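You operate a simulated robot arm through the tools that you are given. There is no shell and no other tool.

You run a simulated robot arm. Do the job below in one go: nothing can be reset, and whatever is moved stays where it is left.

JOB
Unbolt the bracket from the bracket clamp: bolt into the grey tray, bracket into the teal tray.
Fine: slacken it with the socket key, put the key back, open the clamp once the bolt is out. Set down upright: teal socket key, what you pick out.

It is judged by the outcome, as a careful person would: the job done as asked, and still so three seconds after it is handed in. It fails if anything else is knocked over, pushed out of place, dropped, spilled or broken.

ROBOT AND FRAMES
A 6-joint arm with a two-finger parallel gripper, fixed in place. Base frame: the origin is on the floor under the middle of its stand, x ahead of it, y to its left, z up; the work surface is at about z = 800. Lengths are in mm, angles in rad, forces in N, time in s.
With the tool pointing down near the work surface it reaches from about 240 to 640 mm from the base axis. Its first joint turns from -1.152 to 1.152 rad. Payload 2.7 kg.
The TCP is the grasp point between the finger pads, 23 mm short of the fingertips. In the tool frame z runs along the fingers and y along their closing line. The gripper opens to 94 mm. The fingers are 38 mm wide and 10 mm thick; the gripper's body (54 by 96 mm) begins 39 mm behind the TCP.
Orientation is that of the tool frame in the base frame, as [roll, pitch, yaw] about the fixed x, y, z axes, in that order (R = Rz(yaw) Ry(pitch) Rx(roll)). With the fingers straight down and closing along the base's y, the tool's x points along the base's -x, its y along +y and its z along -z.

CONTROLS
- The arm moves only by the tool play_rows. Its argument "plan" is a list of rows, each a list of 6 numbers: the shift along the tool's x, y, z in units of 40 mm (1.0 is 40 mm), then the turn, a rotation vector about the tool's x, y, z in units of 4 degrees (1.0 is 4 degrees). In form: [[x, y, z, rx, ry, rz], ...]. A call has 1 to 20 rows; each row shifts and turns the commanded pose from where the row before left it, along the tool's axes as they then stand. "gripper" is the gripper command, from -1 (shut) to 1 (fully open), values between in proportion, set as the call begins (left out, the last holds). A call with a number of a shift or a turn outside -1 to 1 is refused whole. Each row takes 0.2 s and may step no farther than 50 mm and 0.15 rad from the row before; otherwise, or with a gripper value out of range, the whole call is refused. A pose out of reach is approached as far as the arm can. The call stops where the force on the tool passes 50 N (or 10 N more than at its start, if that is more) or the arm is blocked; 0.2 s more then pass. The fingers move at their own pace (about 45 mm/s each) and stop on an object; they squeeze with about 34 N. The grip force told is the motor's: it shows also when the fingers shut on nothing. Time passes only in rows, and 0.2 s behind the last, so rows that do not move let the fingers close. It gives the time, the measured TCP pose, the force on the tool (base axes), the opening and the grip force at its end, in the units of the frame above (readings bear some noise), with the torque about the TCP (base axes, N m) and any sound that the robot's microphone picked up.
- Cameras (640 x 400 px; columns grow to the right, rows downward): "scene" is fixed at [75.2, -429.1, 1407.9]; the picture's right is [0.79, -0.62, 0.00], its down [-0.33, -0.42, -0.85] and it looks along [0.52, 0.67, -0.53] (base axes); focal length 372 px, centre (320, 200). "wrist" rides on the gripper at [86, 16, -74] in the tool frame; the picture's right is [-0.18, 0.98, 0.00], its down [-0.58, -0.11, -0.81] and it looks along [-0.79, -0.15, 0.59] (tool axes); focal length 243 px, centre (320, 200). There is no depth. A picture from a camera that has moved, and an enlarged one, comes with that camera's place and axes in the base frame and with its lens.
- snapshot(camera): a new picture of that camera. No time passes.
- close_up(camera, box): a new picture of the part [left, top, right, bottom] of that camera's present view, enlarged. No time passes.
- sign_off(): hands the job in; it is judged then, once.

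Places have to be worked out from the pictures, the camera data and where the tool is seen. Open the gripper and draw the arm clear of the work before you hand the job in, unless the task says otherwise.

The tools are called after "Emit:" as a command line: name --pt "numbers of a row" for each row, then --argument value for the rest, lists and objects as JSON in quotes. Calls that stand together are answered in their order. play_rows: Moves the arm, as the interface text tells. Its arguments: {"type":"object","properties":{"plan":{"type":"array","items":{"type":"array","items":{"type":"number"}}},"gripper":{"type":"number"}},"required":["plan"]} The other tools are called the same way: snapshot (camera) takes a picture; close_up (camera, box) takes an enlarged picture of a part of a camera's view; sign_off () hands the job in.

At the start:

```text
time_s: 0.0
ee_pos: [273.3, 283.0, 1106.9]
orientation: [-3.141, 0.0, -3.141]
ft_force: [0.4, 0.0, -0.2]
torque: [0.02, 0.04, -0.02]
grip_width: 94.3
grasp_force: 0.0
```

scene: 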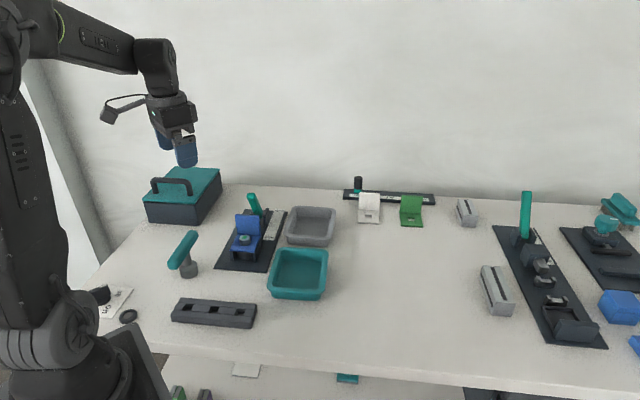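
wrist: 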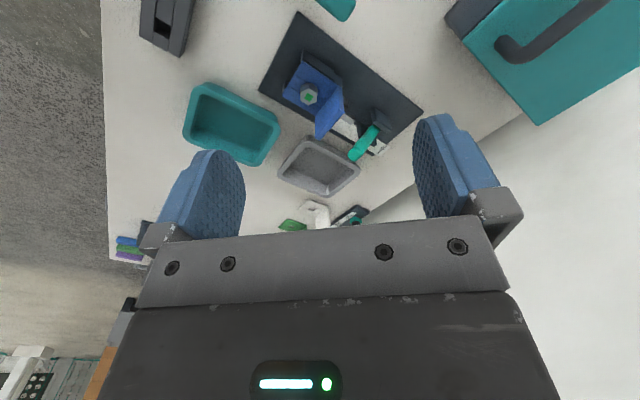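

I start by looking closely at the clamp, the socket key and the trays in both cameras.

Emit:
close_up --camera "scene" --box '[150, 170, 350, 295]'

Emit:
close_up --camera "scene" --box '[200, 180, 300, 280]'

Emit:
close_up --camera "wrist" --box '[180, 0, 440, 220]'

Emit:
close_up --camera "scene" --box '[70, 220, 270, 345]'

```text
3.20 times, centred on (250, 232) of scene
camera zoom: at [75.2, -429.1, 1407.9], right [0.79, -0.62, 0.0], down [-0.33, -0.42, -0.85], along [0.52, 0.67, -0.53], focal length 1191 px, centre (544, 96)
```

zoom: 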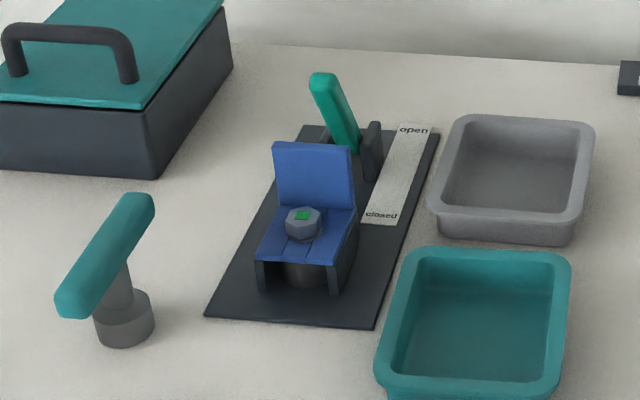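

```text
4.00 times, centred on (250, 230) of scene
camera zoom: at [75.2, -429.1, 1407.9], right [0.79, -0.62, 0.0], down [-0.33, -0.42, -0.85], along [0.52, 0.67, -0.53], focal length 1489 px, centre (600, 80)
```

zoom: 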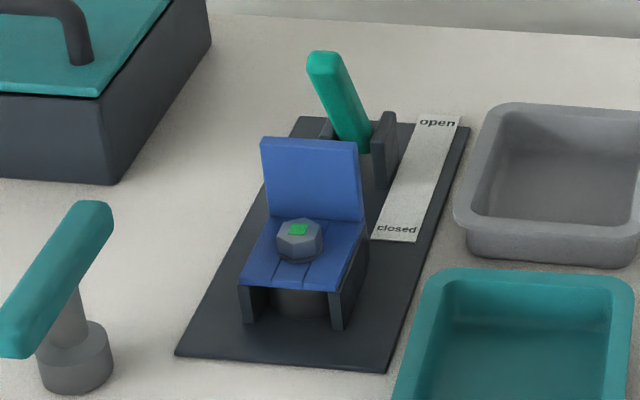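

```text
1.82 times, centred on (310, 110) of wrist
camera zoom: at [185.6, 298.3, 1181.8], right [0.18, 0.98, 0.0], down [0.58, -0.11, 0.81], along [0.79, -0.15, -0.59], focal length 441 px, centre (338, 364)
```

zoom: 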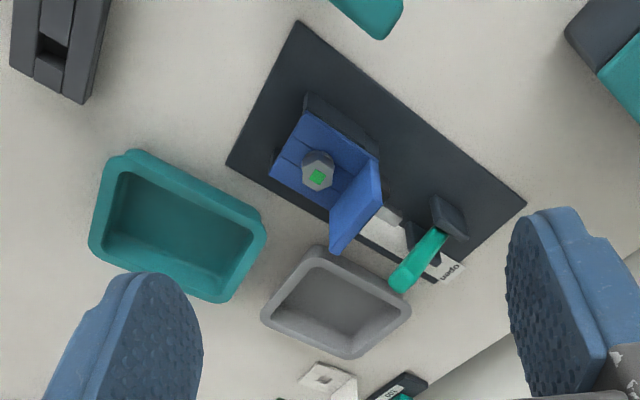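

```text
3.20 times, centred on (170, 282) of scene
camera zoom: at [75.2, -429.1, 1407.9], right [0.79, -0.62, 0.0], down [-0.33, -0.42, -0.85], along [0.52, 0.67, -0.53], focal length 1191 px, centre (800, -64)
```

zoom: 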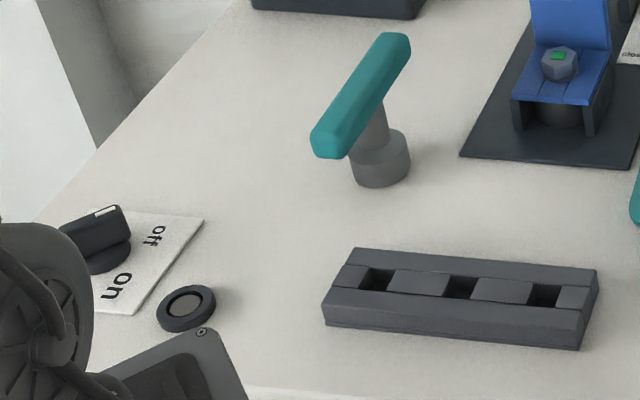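

The clamp mat lies about 45° to the base axes with the bolt near (370, 246, 857), and the socket key stands near (227, 269) with its T-bar at about z 880. I'll swing the wrist camera round to yaw -135° and get a better look at the clamp from free space.

Emit:
play_rows --pt "-0.194 -0.644 0.131 0 0 0" --pt "-0.194 -0.644 0.131 0 0 0" --pt "-0.194 -0.644 0.131 0 0 0" --pt "-0.194 -0.644 0.131 0 0 0" --pt "0 0 0 0 0 -0.9375" --pt "0 0 0 0 0 -0.9375" --pt "0 0 0 0 0 -0.9375" --pt "0 0 0 0 0 -0.9375" --pt "0 0 0 0 0 -0.9375" --pt "0 0 0 0 0 -0.9375" --pt "0 0 0 0 0 -0.9375" --pt "0 0 0 0 0 -0.9375" --pt "0 0 0 0 0 -0.9375" --pt "0 0 0 0 0 -0.9375" --pt "0 0 0 0 0 -0.9375" --pt "0 0 0 0 0 -0.9375"

Emit:
snapshot --camera "wrist"

Emit:
snapshot --camera "scene"

```text
time_s: 3.4
ee_pos: [304.0, 179.2, 1086.7]
orientation: [-3.142, 0.002, -2.354]
ft_force: [-0.3, -0.3, -0.1]
torque: [0.01, 0.02, 0.02]
grip_width: 93.9
grasp_force: 0.1
```

```text
taken
camera wrist: at [231.0, 129.5, 1160.8], right [-0.57, 0.82, 0.0], down [0.49, 0.33, 0.81], along [0.66, 0.46, -0.59], focal length 243 px, centre (320, 200)
```

wrist: 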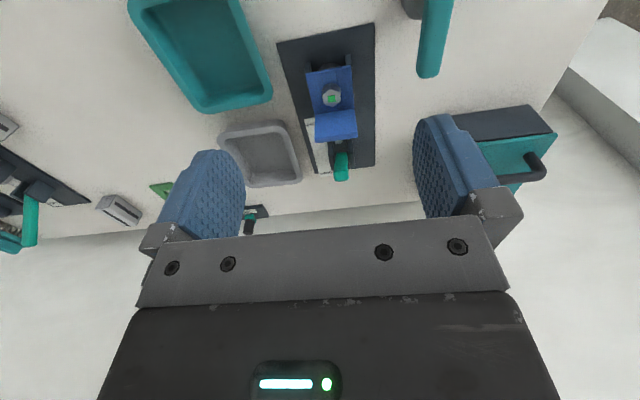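

```text
taken
```

scene: 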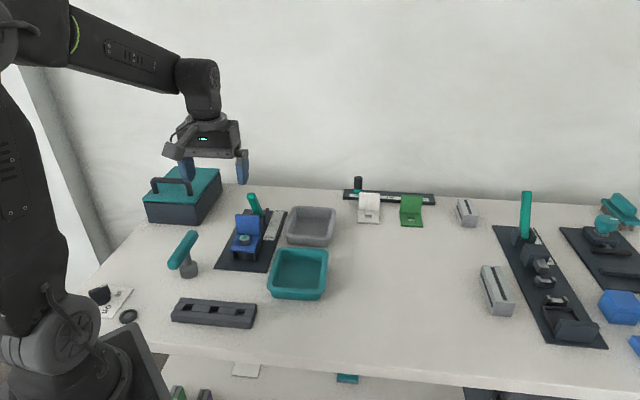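

The camera now looks along the mat's long axis. I'll enlarge the clamp and the key.

Emit:
close_up --camera "wrist" --box '[260, 15, 400, 195]'

Emit:
close_up --camera "wrist" --box '[380, 0, 480, 100]'

Emit:
close_up --camera "scene" --box '[225, 180, 295, 275]'

Emit:
close_up --camera "scene" --box '[150, 215, 220, 285]'

```text
2.22 times, centred on (330, 105) of wrist
camera zoom: at [231.0, 129.5, 1160.8], right [-0.57, 0.82, 0.0], down [0.49, 0.33, 0.81], along [0.66, 0.46, -0.59], focal length 539 px, centre (298, 411)
```

zoom: 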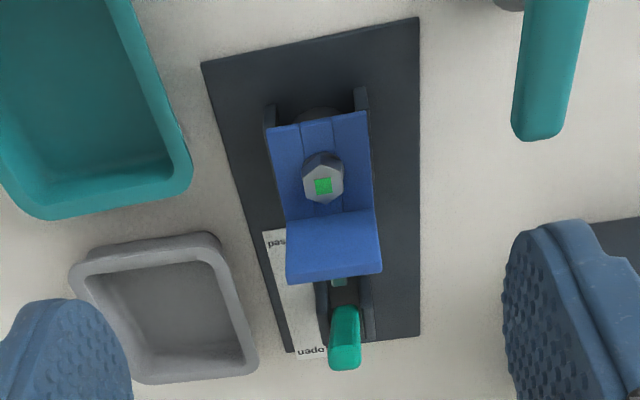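

```text
4.00 times, centred on (430, 50) of wrist
camera zoom: at [231.0, 129.5, 1160.8], right [-0.57, 0.82, 0.0], down [0.49, 0.33, 0.81], along [0.66, 0.46, -0.59], focal length 970 px, centre (-120, 800)
```

zoom: 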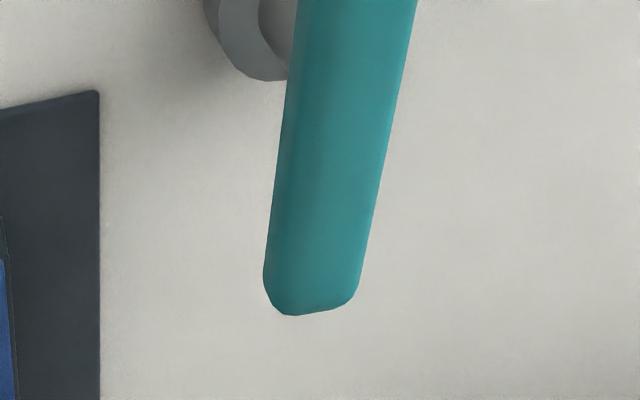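

```text
4.21 times, centred on (260, 228) of scene
camera zoom: at [75.2, -429.1, 1407.9], right [0.79, -0.62, 0.0], down [-0.33, -0.42, -0.85], along [0.52, 0.67, -0.53], focal length 1567 px, centre (573, 84)
```

zoom: 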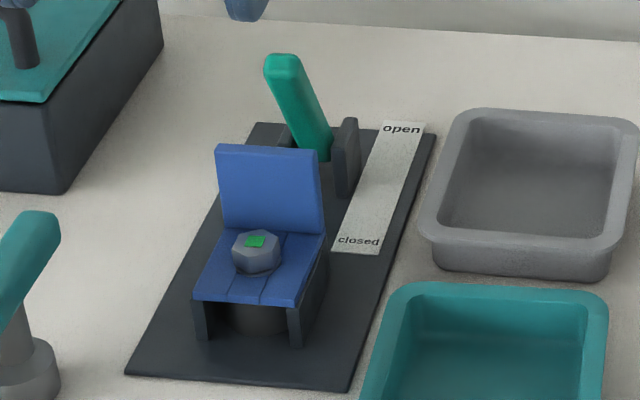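

```text
5.71 times, centred on (185, 250) of scene
camera zoom: at [75.2, -429.1, 1407.9], right [0.79, -0.62, 0.0], down [-0.33, -0.42, -0.85], along [0.52, 0.67, -0.53], focal length 2126 px, centre (1091, -86)
```

zoom: 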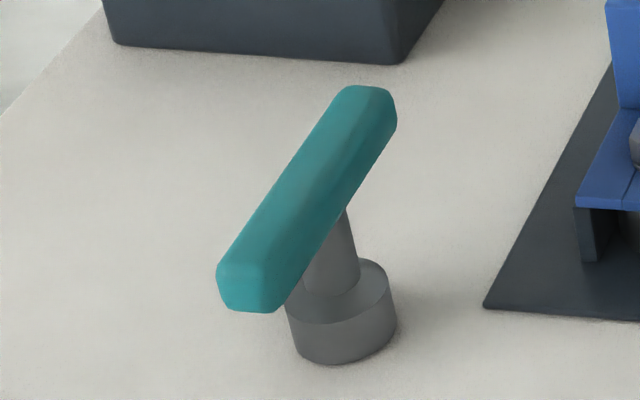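

The bolt resolves consistently to (370, 246.7) at z≈860 from two views. I'll hover the open gripper straight above it at z=970 (fingertips ~947, above the bracket's upright plate) for a closer look at the hex orientation and plate height.

Emit:
play_rows --pt "-0.587 0.0025 0.729 0 0 0" --pt "-0.587 0.0025 0.729 0 0 0" --pt "-0.587 0.0025 0.729 0 0 0" --pt "-0.587 0.0025 0.729 0 0 0"

Emit:
snapshot --camera "wrist"

Emit:
close_up --camera "wrist" --box '[250, 20, 390, 180]'

Emit:
close_up --camera "scene" --box '[200, 130, 320, 280]'

```text
time_s: 4.4
ee_pos: [368.8, 247.4, 969.0]
orientation: [-3.141, 0.002, -2.356]
ft_force: [-0.1, -0.2, 0.3]
torque: [-0.04, 0.01, -0.02]
grip_width: 93.9
grasp_force: 0.0
```

```text
taken
camera wrist: at [295.7, 196.0, 1044.8], right [-0.57, 0.82, 0.0], down [0.49, 0.33, 0.81], along [0.67, 0.46, -0.59], focal length 243 px, centre (320, 200)
```

wrist: 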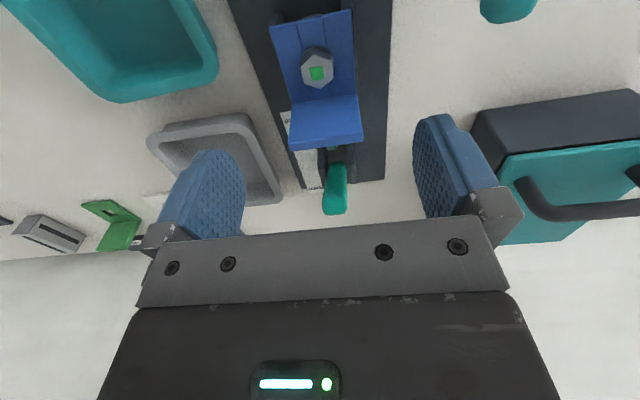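

```text
2.50 times, centred on (320, 100) of wrist
camera zoom: at [295.7, 196.0, 1044.8], right [-0.57, 0.82, 0.0], down [0.49, 0.33, 0.81], along [0.67, 0.46, -0.59], focal length 606 px, centre (320, 450)
```

zoom: 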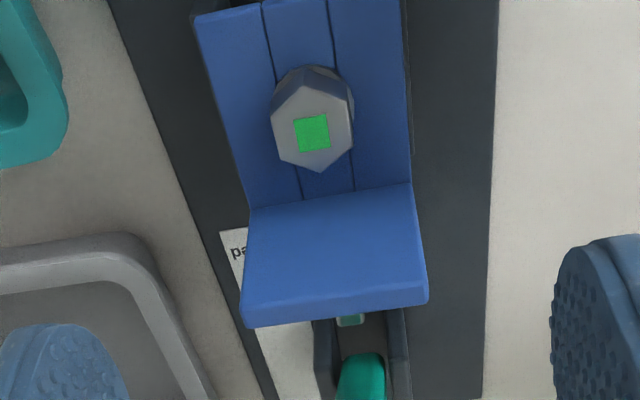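

```text
2.67 times, centred on (260, 205) of scene
camera zoom: at [75.1, -429.1, 1407.9], right [0.79, -0.62, 0.0], down [-0.33, -0.42, -0.85], along [0.52, 0.67, -0.53], focal length 992 px, centre (480, 187)
```

zoom: 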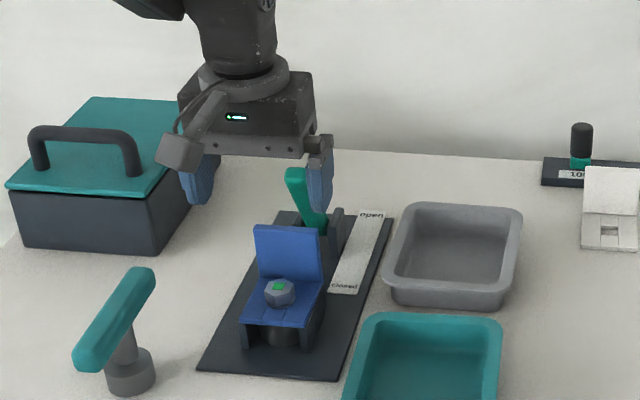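

I need the hex orientation more exactly, so I enlarge the bolt head further.

Emit:
close_up --camera "wrist" --box '[292, 36, 342, 96]'

Emit:
close_up --camera "wrist" --box '[260, 0, 400, 225]'

```text
6.67 times, centred on (317, 66) of wrist
camera zoom: at [295.7, 196.0, 1044.8], right [-0.57, 0.82, 0.0], down [0.49, 0.33, 0.81], along [0.67, 0.46, -0.59], focal length 1618 px, centre (340, 1093)
```

zoom: 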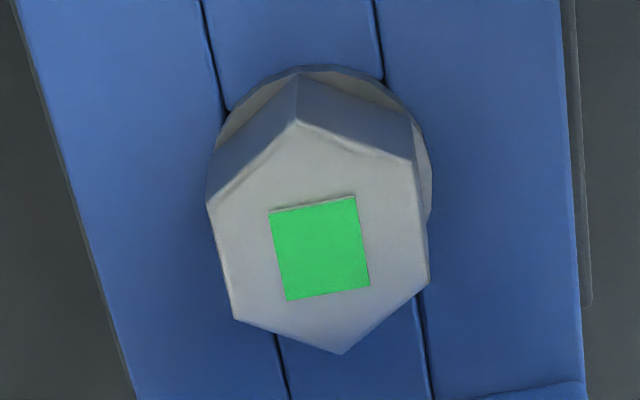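

```text
1.78 times, centred on (330, 112) of wrist
camera zoom: at [295.7, 196.0, 1044.8], right [-0.57, 0.82, 0.0], down [0.49, 0.33, 0.81], along [0.67, 0.46, -0.59], focal length 431 px, centre (302, 356)
```

zoom: 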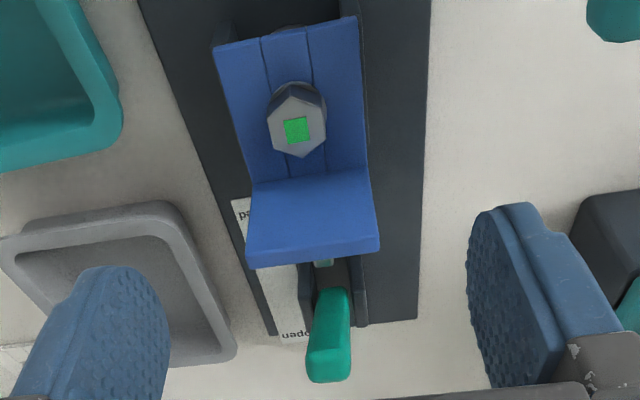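

The hex vertices come out at 45°+60k°, centre about (371.7, 245.4), 23 mm across flats, top z≈860; the upright plate tops out near z≈903. Next I hover over the key's T-bar to check its alignment before descending.

Emit:
play_rows --pt "0.504 0.713 -0.1 0 0 0" --pt "0.504 0.713 -0.1 0 0 0" --pt "0.504 0.713 -0.1 0 0 0" --pt "0.504 0.713 -0.1 0 0 0"

Emit:
snapshot --camera "wrist"

Emit:
close_up --camera "wrist" --box '[250, 0, 390, 160]'

Emit:
close_up --camera "scene" --box '[120, 130, 280, 290]'

```text
time_s: 5.4
ee_pos: [230.6, 269.4, 984.4]
orientation: [3.14, 0.003, -2.356]
ft_force: [0.7, 0.2, 0.7]
torque: [-0.02, 0.02, -0.01]
grip_width: 93.9
grasp_force: 0.0
```

```text
taken
camera wrist: at [156.7, 218.9, 1058.8], right [-0.56, 0.83, 0.0], down [0.49, 0.33, 0.81], along [0.67, 0.46, -0.59], focal length 243 px, centre (320, 200)
```

wrist: 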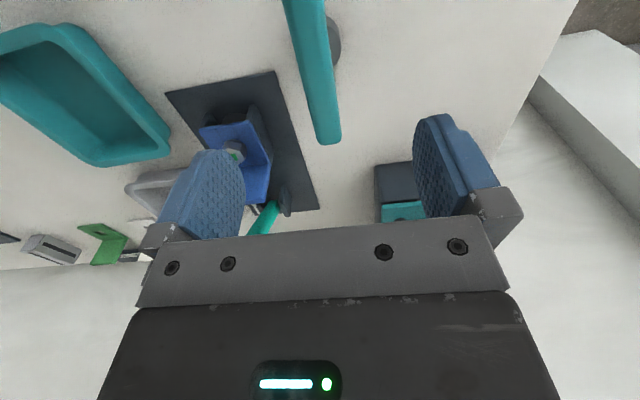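

```text
2.50 times, centred on (320, 80) of wrist
camera zoom: at [156.7, 218.9, 1058.8], right [-0.56, 0.83, 0.0], down [0.49, 0.33, 0.81], along [0.67, 0.46, -0.59], focal length 606 px, centre (320, 500)
```

zoom: 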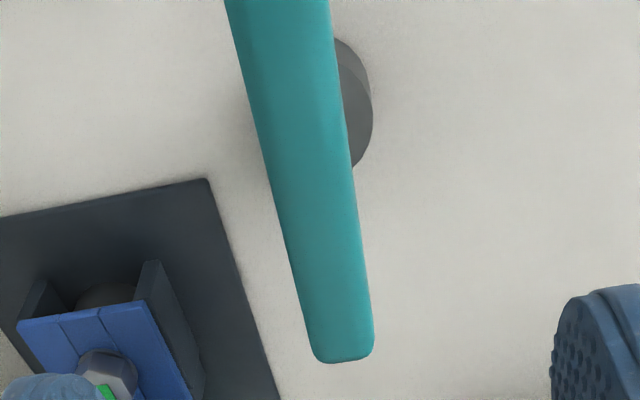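

```text
2.50 times, centred on (200, 210) of scene
camera zoom: at [75.2, -429.1, 1407.9], right [0.79, -0.62, 0.0], down [-0.33, -0.42, -0.85], along [0.52, 0.67, -0.53], focal length 930 px, centre (620, 175)
```

zoom: 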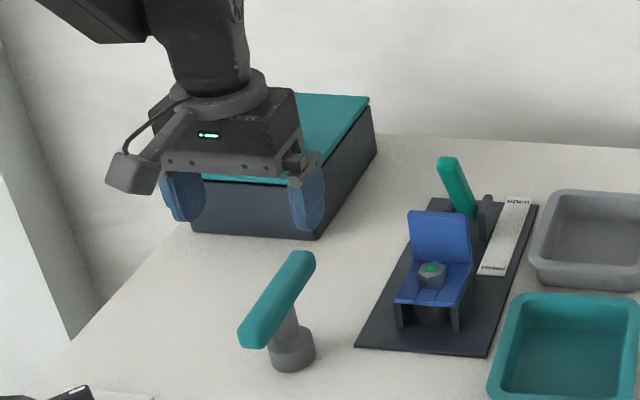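

The bar's centre line passes within ~1.5 mm of my hover point, bar top at about z 878, key axis near (235, 271.5). I go halfway down to z=920 and recheck.

Emit:
play_rows --pt "-0.0575 -0.02 0.805 0 0 0" --pt "-0.0575 -0.02 0.805 0 0 0"

Emit:
snapshot --camera "wrist"

Emit:
close_up --camera "scene" --box '[130, 190, 230, 290]'

```text
time_s: 6.0
ee_pos: [236.7, 270.8, 919.7]
orientation: [-3.14, 0.002, -2.357]
ft_force: [0.1, 0.4, -0.3]
torque: [0.01, -0.04, 0.0]
grip_width: 94.2
grasp_force: 0.1
```

```text
taken
camera wrist: at [162.6, 221.6, 994.8], right [-0.57, 0.82, 0.0], down [0.49, 0.33, 0.81], along [0.67, 0.46, -0.59], focal length 243 px, centre (320, 200)
```

wrist: 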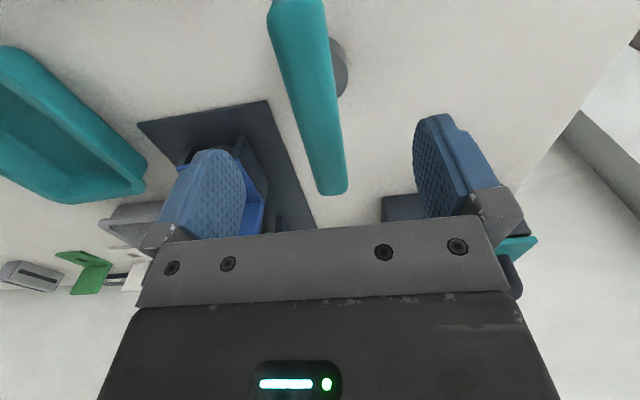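

```text
4.00 times, centred on (180, 240) of scene
camera zoom: at [75.1, -429.1, 1407.9], right [0.79, -0.62, 0.0], down [-0.33, -0.42, -0.85], along [0.52, 0.67, -0.53], focal length 1489 px, centre (880, 40)
```

zoom: 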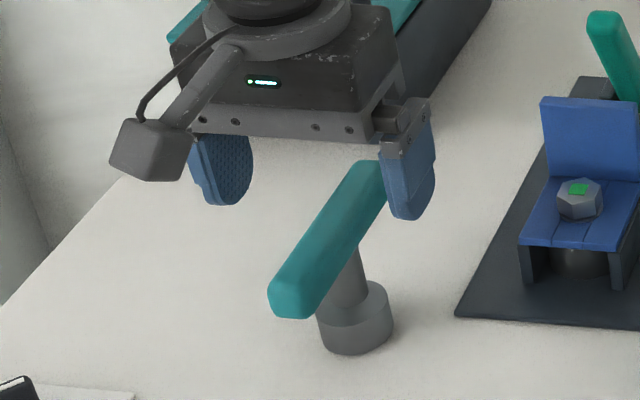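

I zoom into the wrist view to see where the socket sits along the bar.

Emit:
close_up --camera "wrist" --box '[255, 0, 375, 120]'

Emit:
close_up --camera "scene" --box '[165, 220, 215, 290]'

```text
3.33 times, centred on (315, 60) of wrist
camera zoom: at [162.6, 221.6, 994.8], right [-0.57, 0.82, 0.0], down [0.49, 0.33, 0.81], along [0.67, 0.46, -0.59], focal length 809 px, centre (337, 667)
```

zoom: 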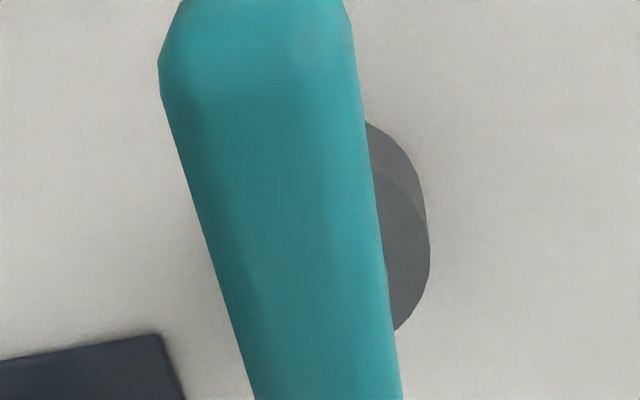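

```text
5.71 times, centred on (190, 255) of scene
camera zoom: at [75.1, -429.1, 1407.9], right [0.79, -0.62, 0.0], down [-0.33, -0.42, -0.85], along [0.52, 0.67, -0.53], focal length 2126 px, centre (1063, -114)
```

zoom: 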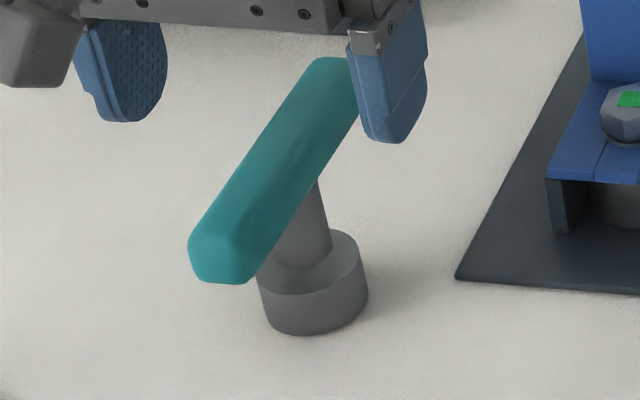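

Both views put the key axis within a couple of millimetres of the TCP. I lower to z≈883 so the fingertips end near the bar's underside, still open.

Emit:
play_rows --pt "0 0.01 0.47 0 0 0" --pt "0 0.01 0.46 0 0 0"

Emit:
snapshot --camera "wrist"

Emit:
close_up --camera "scene" --box '[150, 205, 220, 285]'

```text
time_s: 6.6
ee_pos: [235.8, 273.2, 883.7]
orientation: [-3.141, 0.002, -2.355]
ft_force: [0.0, -0.4, 0.2]
torque: [-0.01, 0.03, -0.02]
grip_width: 93.7
grasp_force: 0.0
```

```text
taken
camera wrist: at [163.0, 222.9, 958.1], right [-0.57, 0.82, 0.0], down [0.49, 0.33, 0.81], along [0.67, 0.46, -0.59], focal length 243 px, centre (320, 200)
```

wrist: 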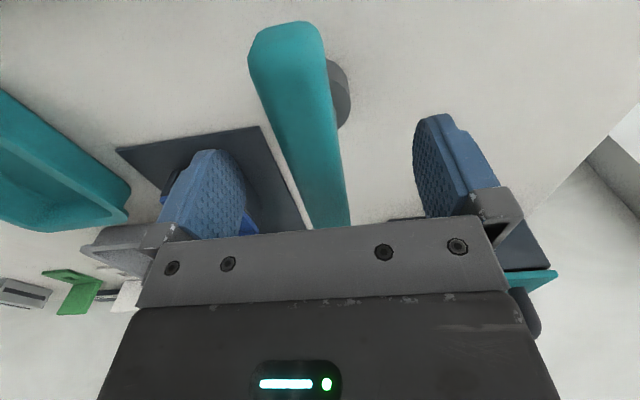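

```text
5.00 times, centred on (185, 245) of scene
camera zoom: at [75.2, -429.1, 1407.9], right [0.79, -0.62, 0.0], down [-0.33, -0.42, -0.85], along [0.52, 0.67, -0.53], focal length 1861 px, centre (995, -25)
```

zoom: 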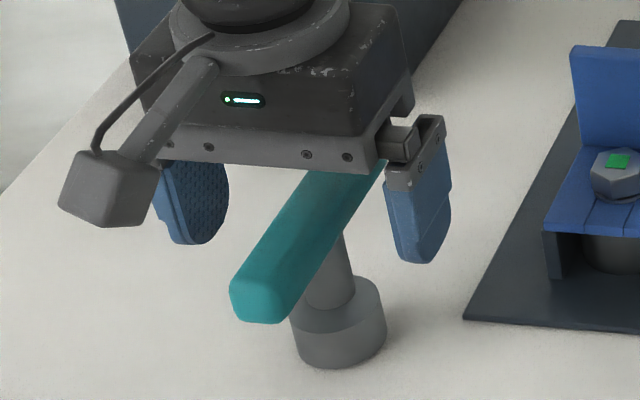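

The bar is centred between the pads. I close the gripper on it without moving.

Emit:
play_rows --pt "0 0 0 0 0 0" --pt "0 0 0 0 0 0" --pt "0 0 0 0 0 0" --pt "0 0 0 0 0 0" --pt "0 0 0 0 0 0" --pt "0 0 0 0 0 0" --pt "0 0 0 0 0 0" --gripper -1

Emit:
snapshot --camera "wrist"

Emit:
close_up --camera "scene" --box '[150, 205, 220, 285]'

```text
time_s: 8.2
ee_pos: [237.6, 274.1, 883.1]
orientation: [-3.141, 0.001, -2.357]
ft_force: [0.3, -0.4, 0.9]
torque: [-0.04, -0.01, 0.0]
grip_width: 23.6
grasp_force: 33.8
```

```text
taken
camera wrist: at [162.9, 222.9, 958.2], right [-0.57, 0.82, 0.0], down [0.49, 0.33, 0.81], along [0.67, 0.46, -0.59], focal length 243 px, centre (320, 200)
```

wrist: 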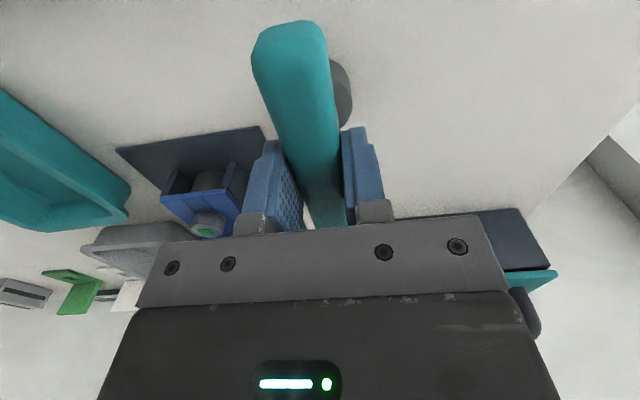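

```text
5.00 times, centred on (185, 245) of scene
camera zoom: at [75.1, -429.1, 1407.9], right [0.79, -0.62, 0.0], down [-0.33, -0.42, -0.85], along [0.52, 0.67, -0.53], focal length 1861 px, centre (995, -25)
```

zoom: 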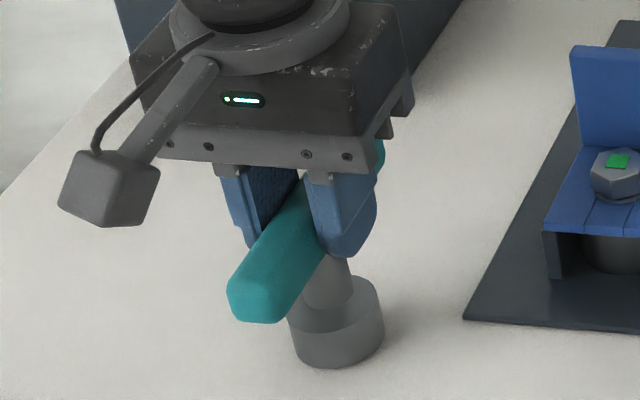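

Grip is firm at 23.6 mm width. I lift the key straight up 128 mm (TCP about z 1011).

Emit:
play_rows --pt "0 0 -0.1 0 0 0" --pt "0 0 -0.2 0 0 0" --pt "0 0 -0.725 0 0 0" --pt "0 0 -0.725 0 0 0" --pt "0 0 -0.725 0 0 0" --pt "0 0 -0.725 0 0 0"

Emit:
snapshot --camera "wrist"

Emit:
close_up --camera "scene" --box '[140, 140, 240, 240]'

```text
time_s: 9.6
ee_pos: [235.9, 272.5, 1012.7]
orientation: [-3.14, 0.0, -2.358]
ft_force: [0.4, 0.0, -2.2]
torque: [-0.01, 0.01, 0.02]
grip_width: 23.6
grasp_force: 33.5
```

```text
taken
camera wrist: at [161.3, 222.5, 1087.4], right [-0.57, 0.82, 0.0], down [0.49, 0.33, 0.81], along [0.67, 0.46, -0.59], focal length 243 px, centre (320, 200)
```

wrist: 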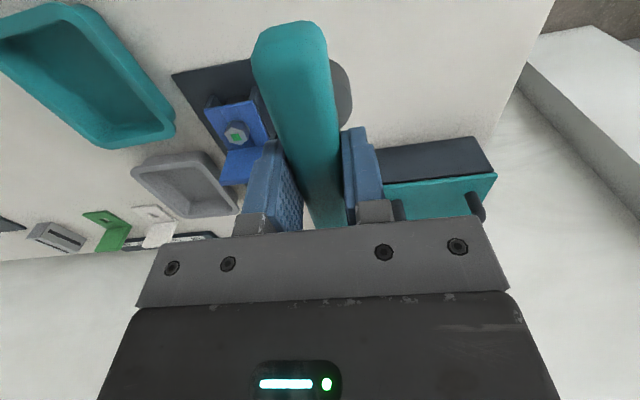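

```text
4.00 times, centred on (190, 190) of scene
camera zoom: at [75.2, -429.1, 1407.9], right [0.79, -0.62, 0.0], down [-0.33, -0.42, -0.85], along [0.52, 0.67, -0.53], focal length 1489 px, centre (840, 240)
```

zoom: 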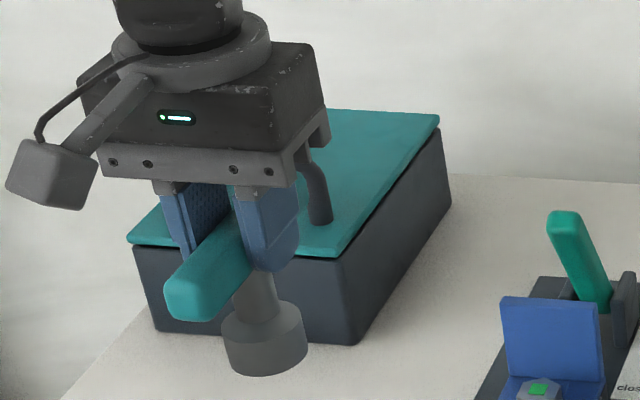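

The key hangs vertically, about 0.22 kg. I measure the socket's position relative to the gripper from the wrist view, which is rigid with the tool.

Emit:
close_up --camera "wrist" --box '[240, 10, 380, 230]'

Emit:
close_up --camera "wrist" --box '[310, 40, 370, 140]'

Emit:
close_up --camera "scene" --box '[170, 180, 230, 240]'

```text
1.82 times, centred on (310, 120) of wrist
camera zoom: at [161.3, 222.5, 1087.4], right [-0.57, 0.82, 0.0], down [0.49, 0.33, 0.81], along [0.67, 0.46, -0.59], focal length 441 px, centre (338, 346)
```

zoom: 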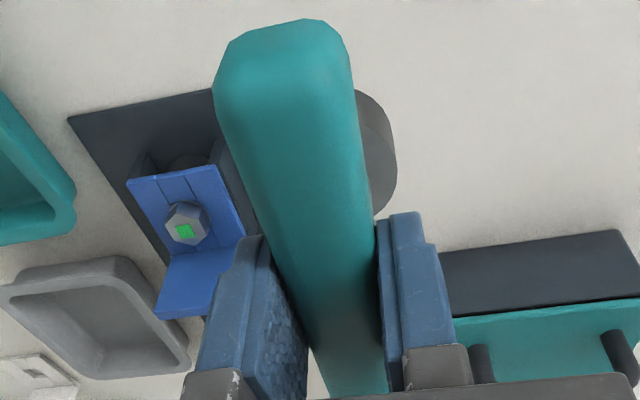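

```text
4.00 times, centred on (340, 90) of wrist
camera zoom: at [161.3, 222.5, 1087.4], right [-0.57, 0.82, 0.0], down [0.49, 0.33, 0.81], along [0.67, 0.46, -0.59], focal length 970 px, centre (240, 640)
```

zoom: 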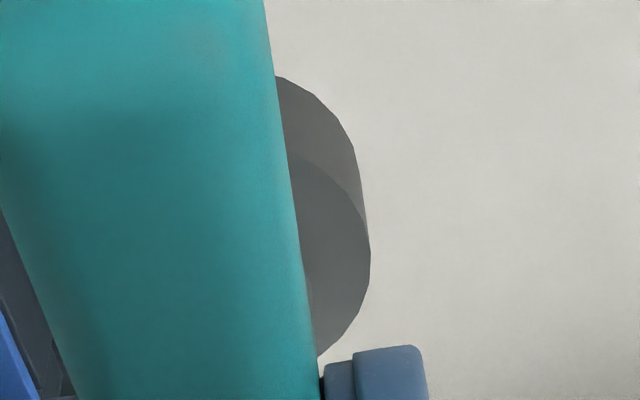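

```text
6.67 times, centred on (200, 210) of scene
camera zoom: at [75.2, -429.1, 1407.9], right [0.79, -0.62, 0.0], down [-0.33, -0.42, -0.85], along [0.52, 0.67, -0.53], focal length 2481 px, centre (1120, 133)
```

zoom: 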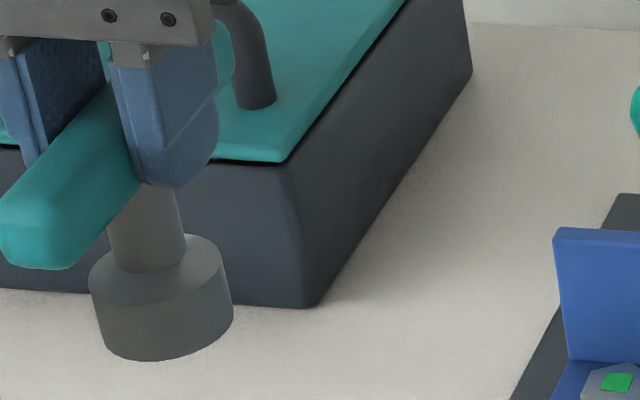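

In the tool frame the key axis sits at about (-1.3, 0.3), and combining views puts the bolt top at z≈857 and the bolt at tool offset (-79.4, -116.2) from here. I carry the key over the bolt at this height (key bottom ~928, clear of the plate).

Emit:
play_rows --pt "-0.488 -0.728 0 0 0 0" --pt "-0.488 -0.728 0 0 0 0" --pt "-0.488 -0.728 0 0 0 0" --pt "-0.488 -0.728 0 0 0 0" --pt "0 0 0 0 0 0"

Emit:
snapshot --camera "wrist"

Emit:
close_up --camera "scene" --box '[200, 140, 290, 270]'

```text
time_s: 10.8
ee_pos: [374.6, 243.7, 1011.8]
orientation: [-3.141, 0.0, -2.357]
ft_force: [0.1, -0.6, -2.1]
torque: [0.02, 0.0, 0.0]
grip_width: 23.7
grasp_force: 34.1
```

```text
taken
camera wrist: at [301.4, 194.9, 1086.1], right [-0.57, 0.82, 0.0], down [0.49, 0.33, 0.81], along [0.67, 0.46, -0.59], focal length 243 px, centre (320, 200)
```

wrist: 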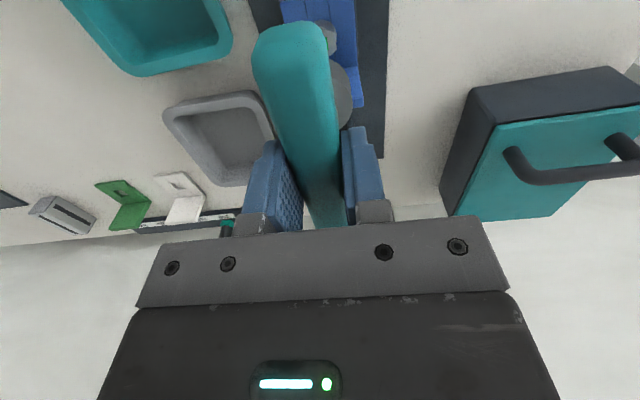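

```text
3.08 times, centred on (245, 205) of scene
camera zoom: at [75.2, -429.1, 1407.9], right [0.79, -0.62, 0.0], down [-0.33, -0.42, -0.85], along [0.52, 0.67, -0.53], focal length 1145 px, centre (551, 185)
```

zoom: 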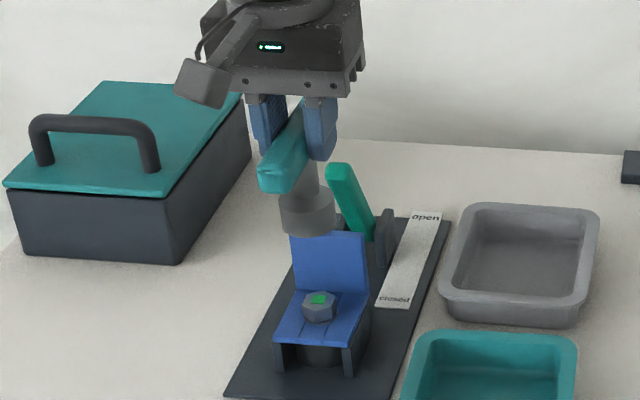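

Laterally the key axis lines up with the bolt. I zoom to check the alignment along the mat's length.

Emit:
close_up --camera "scene" --box '[230, 175, 270, 240]'

Emit:
close_up --camera "wrist" --box '[250, 0, 400, 150]'

```text
6.15 times, centred on (250, 208) of scene
camera zoom: at [75.2, -429.1, 1407.9], right [0.79, -0.62, 0.0], down [-0.33, -0.42, -0.85], along [0.52, 0.67, -0.53], focal length 2290 px, centre (751, 154)
```

zoom: 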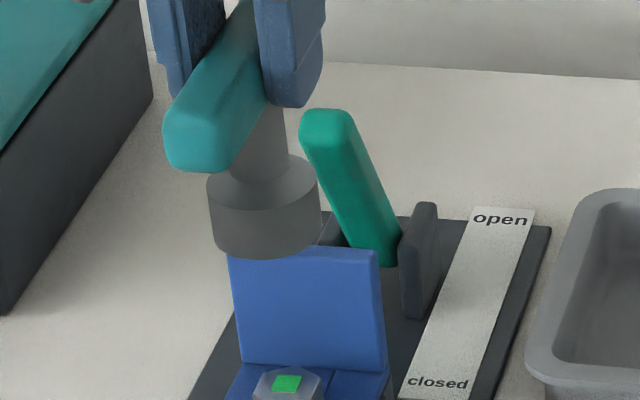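

```text
2.67 times, centred on (325, 75) of wrist
camera zoom: at [301.4, 194.9, 1086.1], right [-0.57, 0.82, 0.0], down [0.49, 0.33, 0.81], along [0.67, 0.46, -0.59], focal length 647 px, centre (307, 533)
```

zoom: 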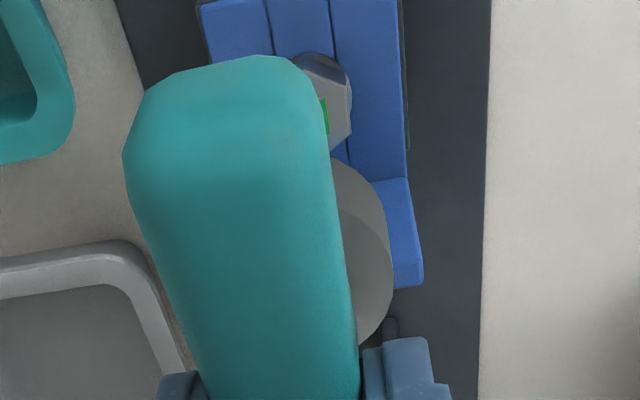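

The wrist view shows the bolt peeking past the bar; I zoom there to fine-tune the lateral offset.

Emit:
close_up --camera "wrist" --box '[310, 10, 360, 70]'

Emit:
close_up --camera "wrist" --box '[320, 50, 365, 140]'

```text
6.67 times, centred on (335, 40) of wrist
camera zoom: at [301.4, 194.9, 1086.1], right [-0.57, 0.82, 0.0], down [0.49, 0.33, 0.81], along [0.67, 0.46, -0.59], focal length 1618 px, centre (220, 1267)
```

zoom: 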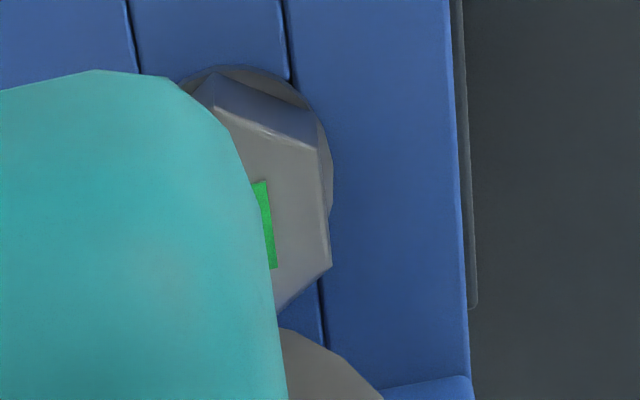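

```text
4.44 times, centred on (342, 95) of wrist
camera zoom: at [301.4, 194.9, 1086.1], right [-0.57, 0.82, 0.0], down [0.49, 0.33, 0.81], along [0.67, 0.46, -0.59], focal length 1078 px, centre (220, 667)
```

zoom: 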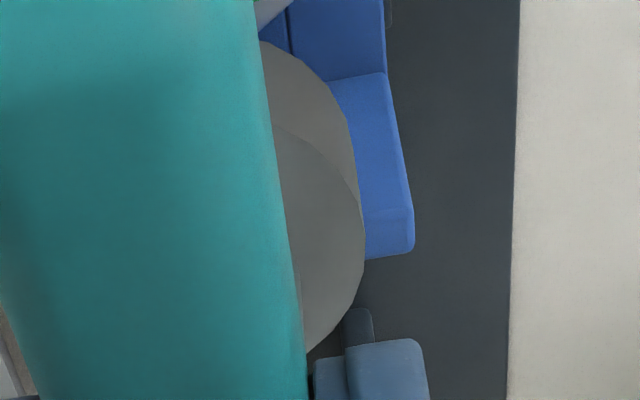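

The bolt centre is at tool (-1.05, 1.65) and the socket axis about (-0.8, 0.4), so I nudge +1.25 mm in tool y and lower 60 mm to just above the bolt head.

Emit:
play_rows --pt "-0.005 0.031 0 0 0 0" --pt "0 0 0.5 0 0 0" --pt "0 0 0.5 0 0 0" --pt "0 0 0.5 0 0 0"

Emit:
snapshot --camera "wrist"

Emit:
close_up --camera "scene" --box '[220, 170, 280, 270]'

```text
time_s: 11.8
ee_pos: [374.7, 246.1, 950.2]
orientation: [3.141, 0.002, -2.357]
ft_force: [0.1, 0.2, -2.8]
torque: [0.0, 0.01, 0.01]
grip_width: 23.7
grasp_force: 34.4
```

```text
taken
camera wrist: at [300.6, 197.1, 1025.2], right [-0.57, 0.82, 0.0], down [0.49, 0.33, 0.81], along [0.67, 0.46, -0.59], focal length 243 px, centre (320, 200)
```

wrist: 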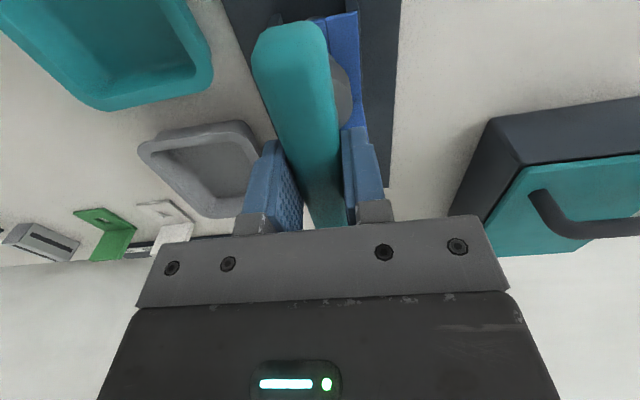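

```text
4.00 times, centred on (250, 220) of scene
camera zoom: at [75.2, -429.1, 1407.9], right [0.79, -0.62, 0.0], down [-0.33, -0.42, -0.85], along [0.52, 0.67, -0.53], focal length 1489 px, centre (600, 120)
```

zoom: 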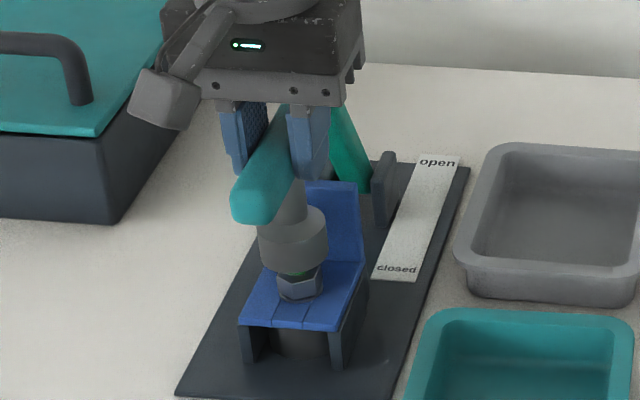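

The socket hovers just above the bolt head. I zoom in to check centring before contact.

Emit:
close_up --camera "scene" --box '[232, 212, 272, 252]'

Emit:
close_up --camera "wrist" --box '[300, 0, 380, 130]'

```text
10.00 times, centred on (252, 232) of scene
camera zoom: at [75.2, -429.1, 1407.9], right [0.79, -0.62, 0.0], down [-0.33, -0.42, -0.85], along [0.52, 0.67, -0.53], focal length 3721 px, centre (1000, -120)
```

zoom: 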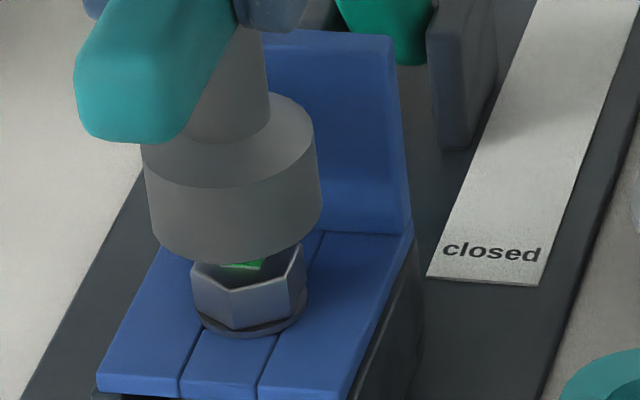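

```text
3.08 times, centred on (340, 65) of wrist
camera zoom: at [300.6, 197.1, 1025.2], right [-0.57, 0.82, 0.0], down [0.49, 0.33, 0.81], along [0.67, 0.46, -0.59], focal length 746 px, centre (258, 615)
```

zoom: 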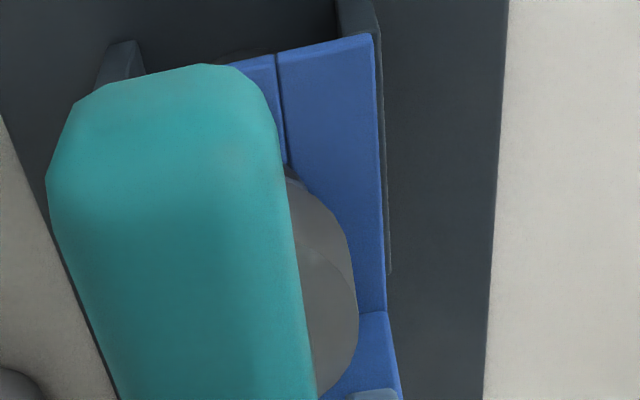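

Socket and bolt axes coincide within about a millimetre laterally. I lower gently in small steps toward first contact (expected near TCP z≈940).

Emit:
play_rows --pt "0 0 0.1 0 0 0" --pt "0 0 0.1 0 0 0" --pt "0 0 0.05 0 0 0" --pt "0 0 0 0 0 0"

Emit:
close_up --camera "scene" --box '[232, 212, 272, 252]'

```text
time_s: 12.8
ee_pos: [373.4, 246.9, 940.8]
orientation: [3.14, 0.0, -2.357]
ft_force: [0.2, 0.2, -1.5]
torque: [-0.01, -0.02, -0.01]
grip_width: 23.8
grasp_force: 33.7
```

```text
10.00 times, centred on (252, 232) of scene
camera zoom: at [75.2, -429.1, 1407.9], right [0.79, -0.62, 0.0], down [-0.33, -0.42, -0.85], along [0.52, 0.67, -0.53], focal length 3721 px, centre (1000, -120)
```

zoom: 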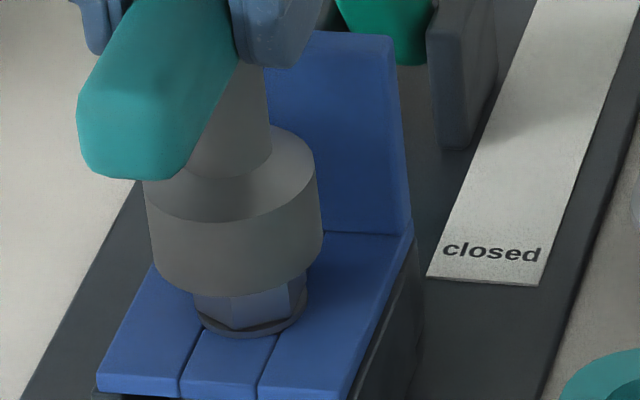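

No contact yet; I go down another 4 mm in 1 mm steps.

Emit:
play_rows --pt "0 0 0.025 0 0 0" --pt "0 0 0.025 0 0 0" --pt "0 0 0.025 0 0 0" --pt "0 0 0.025 0 0 0" --pt "0 0 0 0 0 0"

Emit:
close_up --camera "scene" --box '[232, 212, 272, 252]'

```text
time_s: 14.0
ee_pos: [373.4, 246.8, 937.9]
orientation: [-3.141, 0.001, -2.356]
ft_force: [-0.3, -0.3, -1.8]
torque: [0.01, -0.01, 0.03]
grip_width: 24.1
grasp_force: 33.6
```

```text
10.00 times, centred on (252, 232) of scene
camera zoom: at [75.2, -429.1, 1407.9], right [0.79, -0.62, 0.0], down [-0.33, -0.42, -0.85], along [0.52, 0.67, -0.53], focal length 3721 px, centre (1000, -120)
```

zoom: 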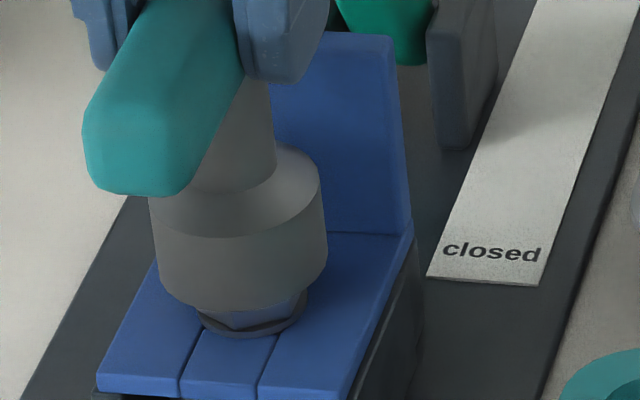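

No contact force, and the socket appears to be sliding over the hex. I keep lowering in 1 mm steps.

Emit:
play_rows --pt "0 0 0.025 0 0 0" --pt "0 0 0.025 0 0 0" --pt "0 0 0.025 0 0 0" --pt "0 0 0.025 0 0 0" --pt "0 0 0 0 0 0"

Emit:
close_up --camera "scene" --box '[232, 202, 272, 252]'

```text
time_s: 15.2
ee_pos: [373.1, 247.6, 934.1]
orientation: [3.141, 0.002, -2.357]
ft_force: [1.6, 1.7, -1.6]
torque: [0.12, -0.18, 0.0]
grip_width: 23.4
grasp_force: 33.9
```

```text
8.00 times, centred on (252, 227) of scene
camera zoom: at [75.2, -429.1, 1407.9], right [0.79, -0.62, 0.0], down [-0.33, -0.42, -0.85], along [0.52, 0.67, -0.53], focal length 2977 px, centre (864, -16)
```

zoom: 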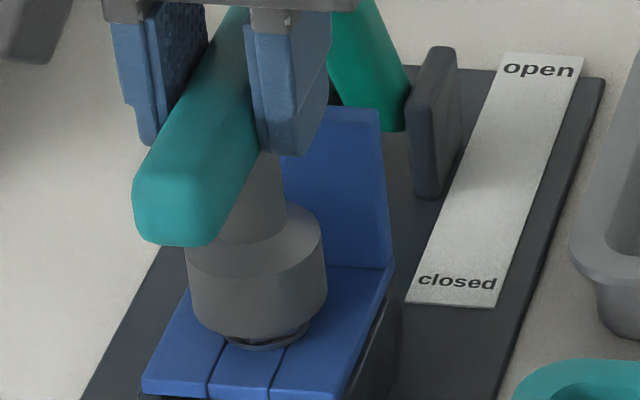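

Light lateral force of ~2 N along +d shows the hex is inside the socket. I shift 0.5 mm along +d and continue down.

Emit:
play_rows --pt "-0.0125 0 0.02 0 0 0" --pt "0 0 0.025 0 0 0" --pt "0 0 0.025 0 0 0" --pt "0 0 0.025 0 0 0" --pt "0 0 0 0 0 0"

Emit:
close_up --camera "scene" --box '[232, 202, 272, 252]'

```text
time_s: 16.4
ee_pos: [374.2, 246.3, 930.9]
orientation: [-3.141, 0.002, -2.356]
ft_force: [6.4, 2.4, -0.6]
torque: [0.21, -0.52, -0.02]
grip_width: 23.9
grasp_force: 34.0
```

```text
8.00 times, centred on (252, 227) of scene
camera zoom: at [75.3, -429.1, 1407.9], right [0.79, -0.62, 0.0], down [-0.33, -0.42, -0.85], along [0.52, 0.67, -0.53], focal length 2977 px, centre (864, -16)
```

zoom: 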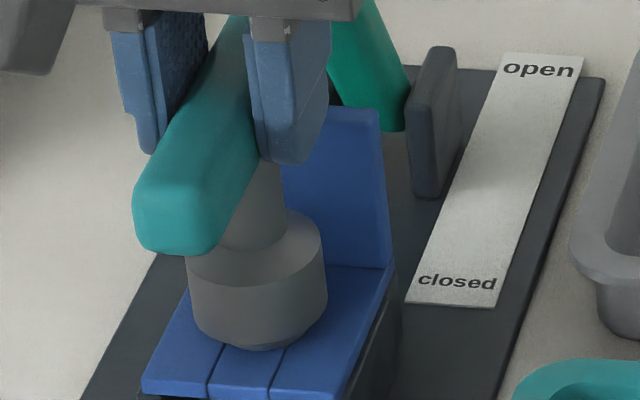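

The socket is nearly down on the flange; the bolt pushes the tool +x with ~6 N, so I relax by shifting ~0.8 mm that way and see the force.

Emit:
play_rows --pt "-0.02 -0.009 0 0 0 0" --pt "0 0 0.02 0 0 0" --pt "0 0 0 0 0 0"

Emit:
close_up --camera "scene" --box '[232, 202, 272, 252]'

```text
time_s: 17.2
ee_pos: [373.3, 248.0, 928.9]
orientation: [3.141, 0.0, -2.356]
ft_force: [3.2, 1.9, -0.1]
torque: [0.07, -0.28, -0.01]
grip_width: 24.0
grasp_force: 34.2
```

```text
8.00 times, centred on (252, 227) of scene
camera zoom: at [75.2, -429.1, 1407.9], right [0.79, -0.62, 0.0], down [-0.33, -0.42, -0.85], along [0.52, 0.67, -0.53], focal length 2977 px, centre (864, -16)
```

zoom: 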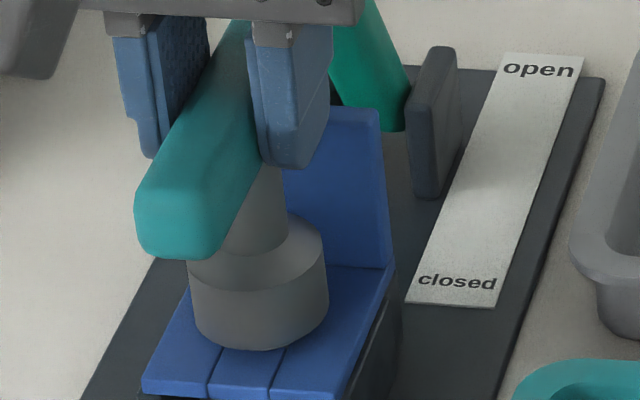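

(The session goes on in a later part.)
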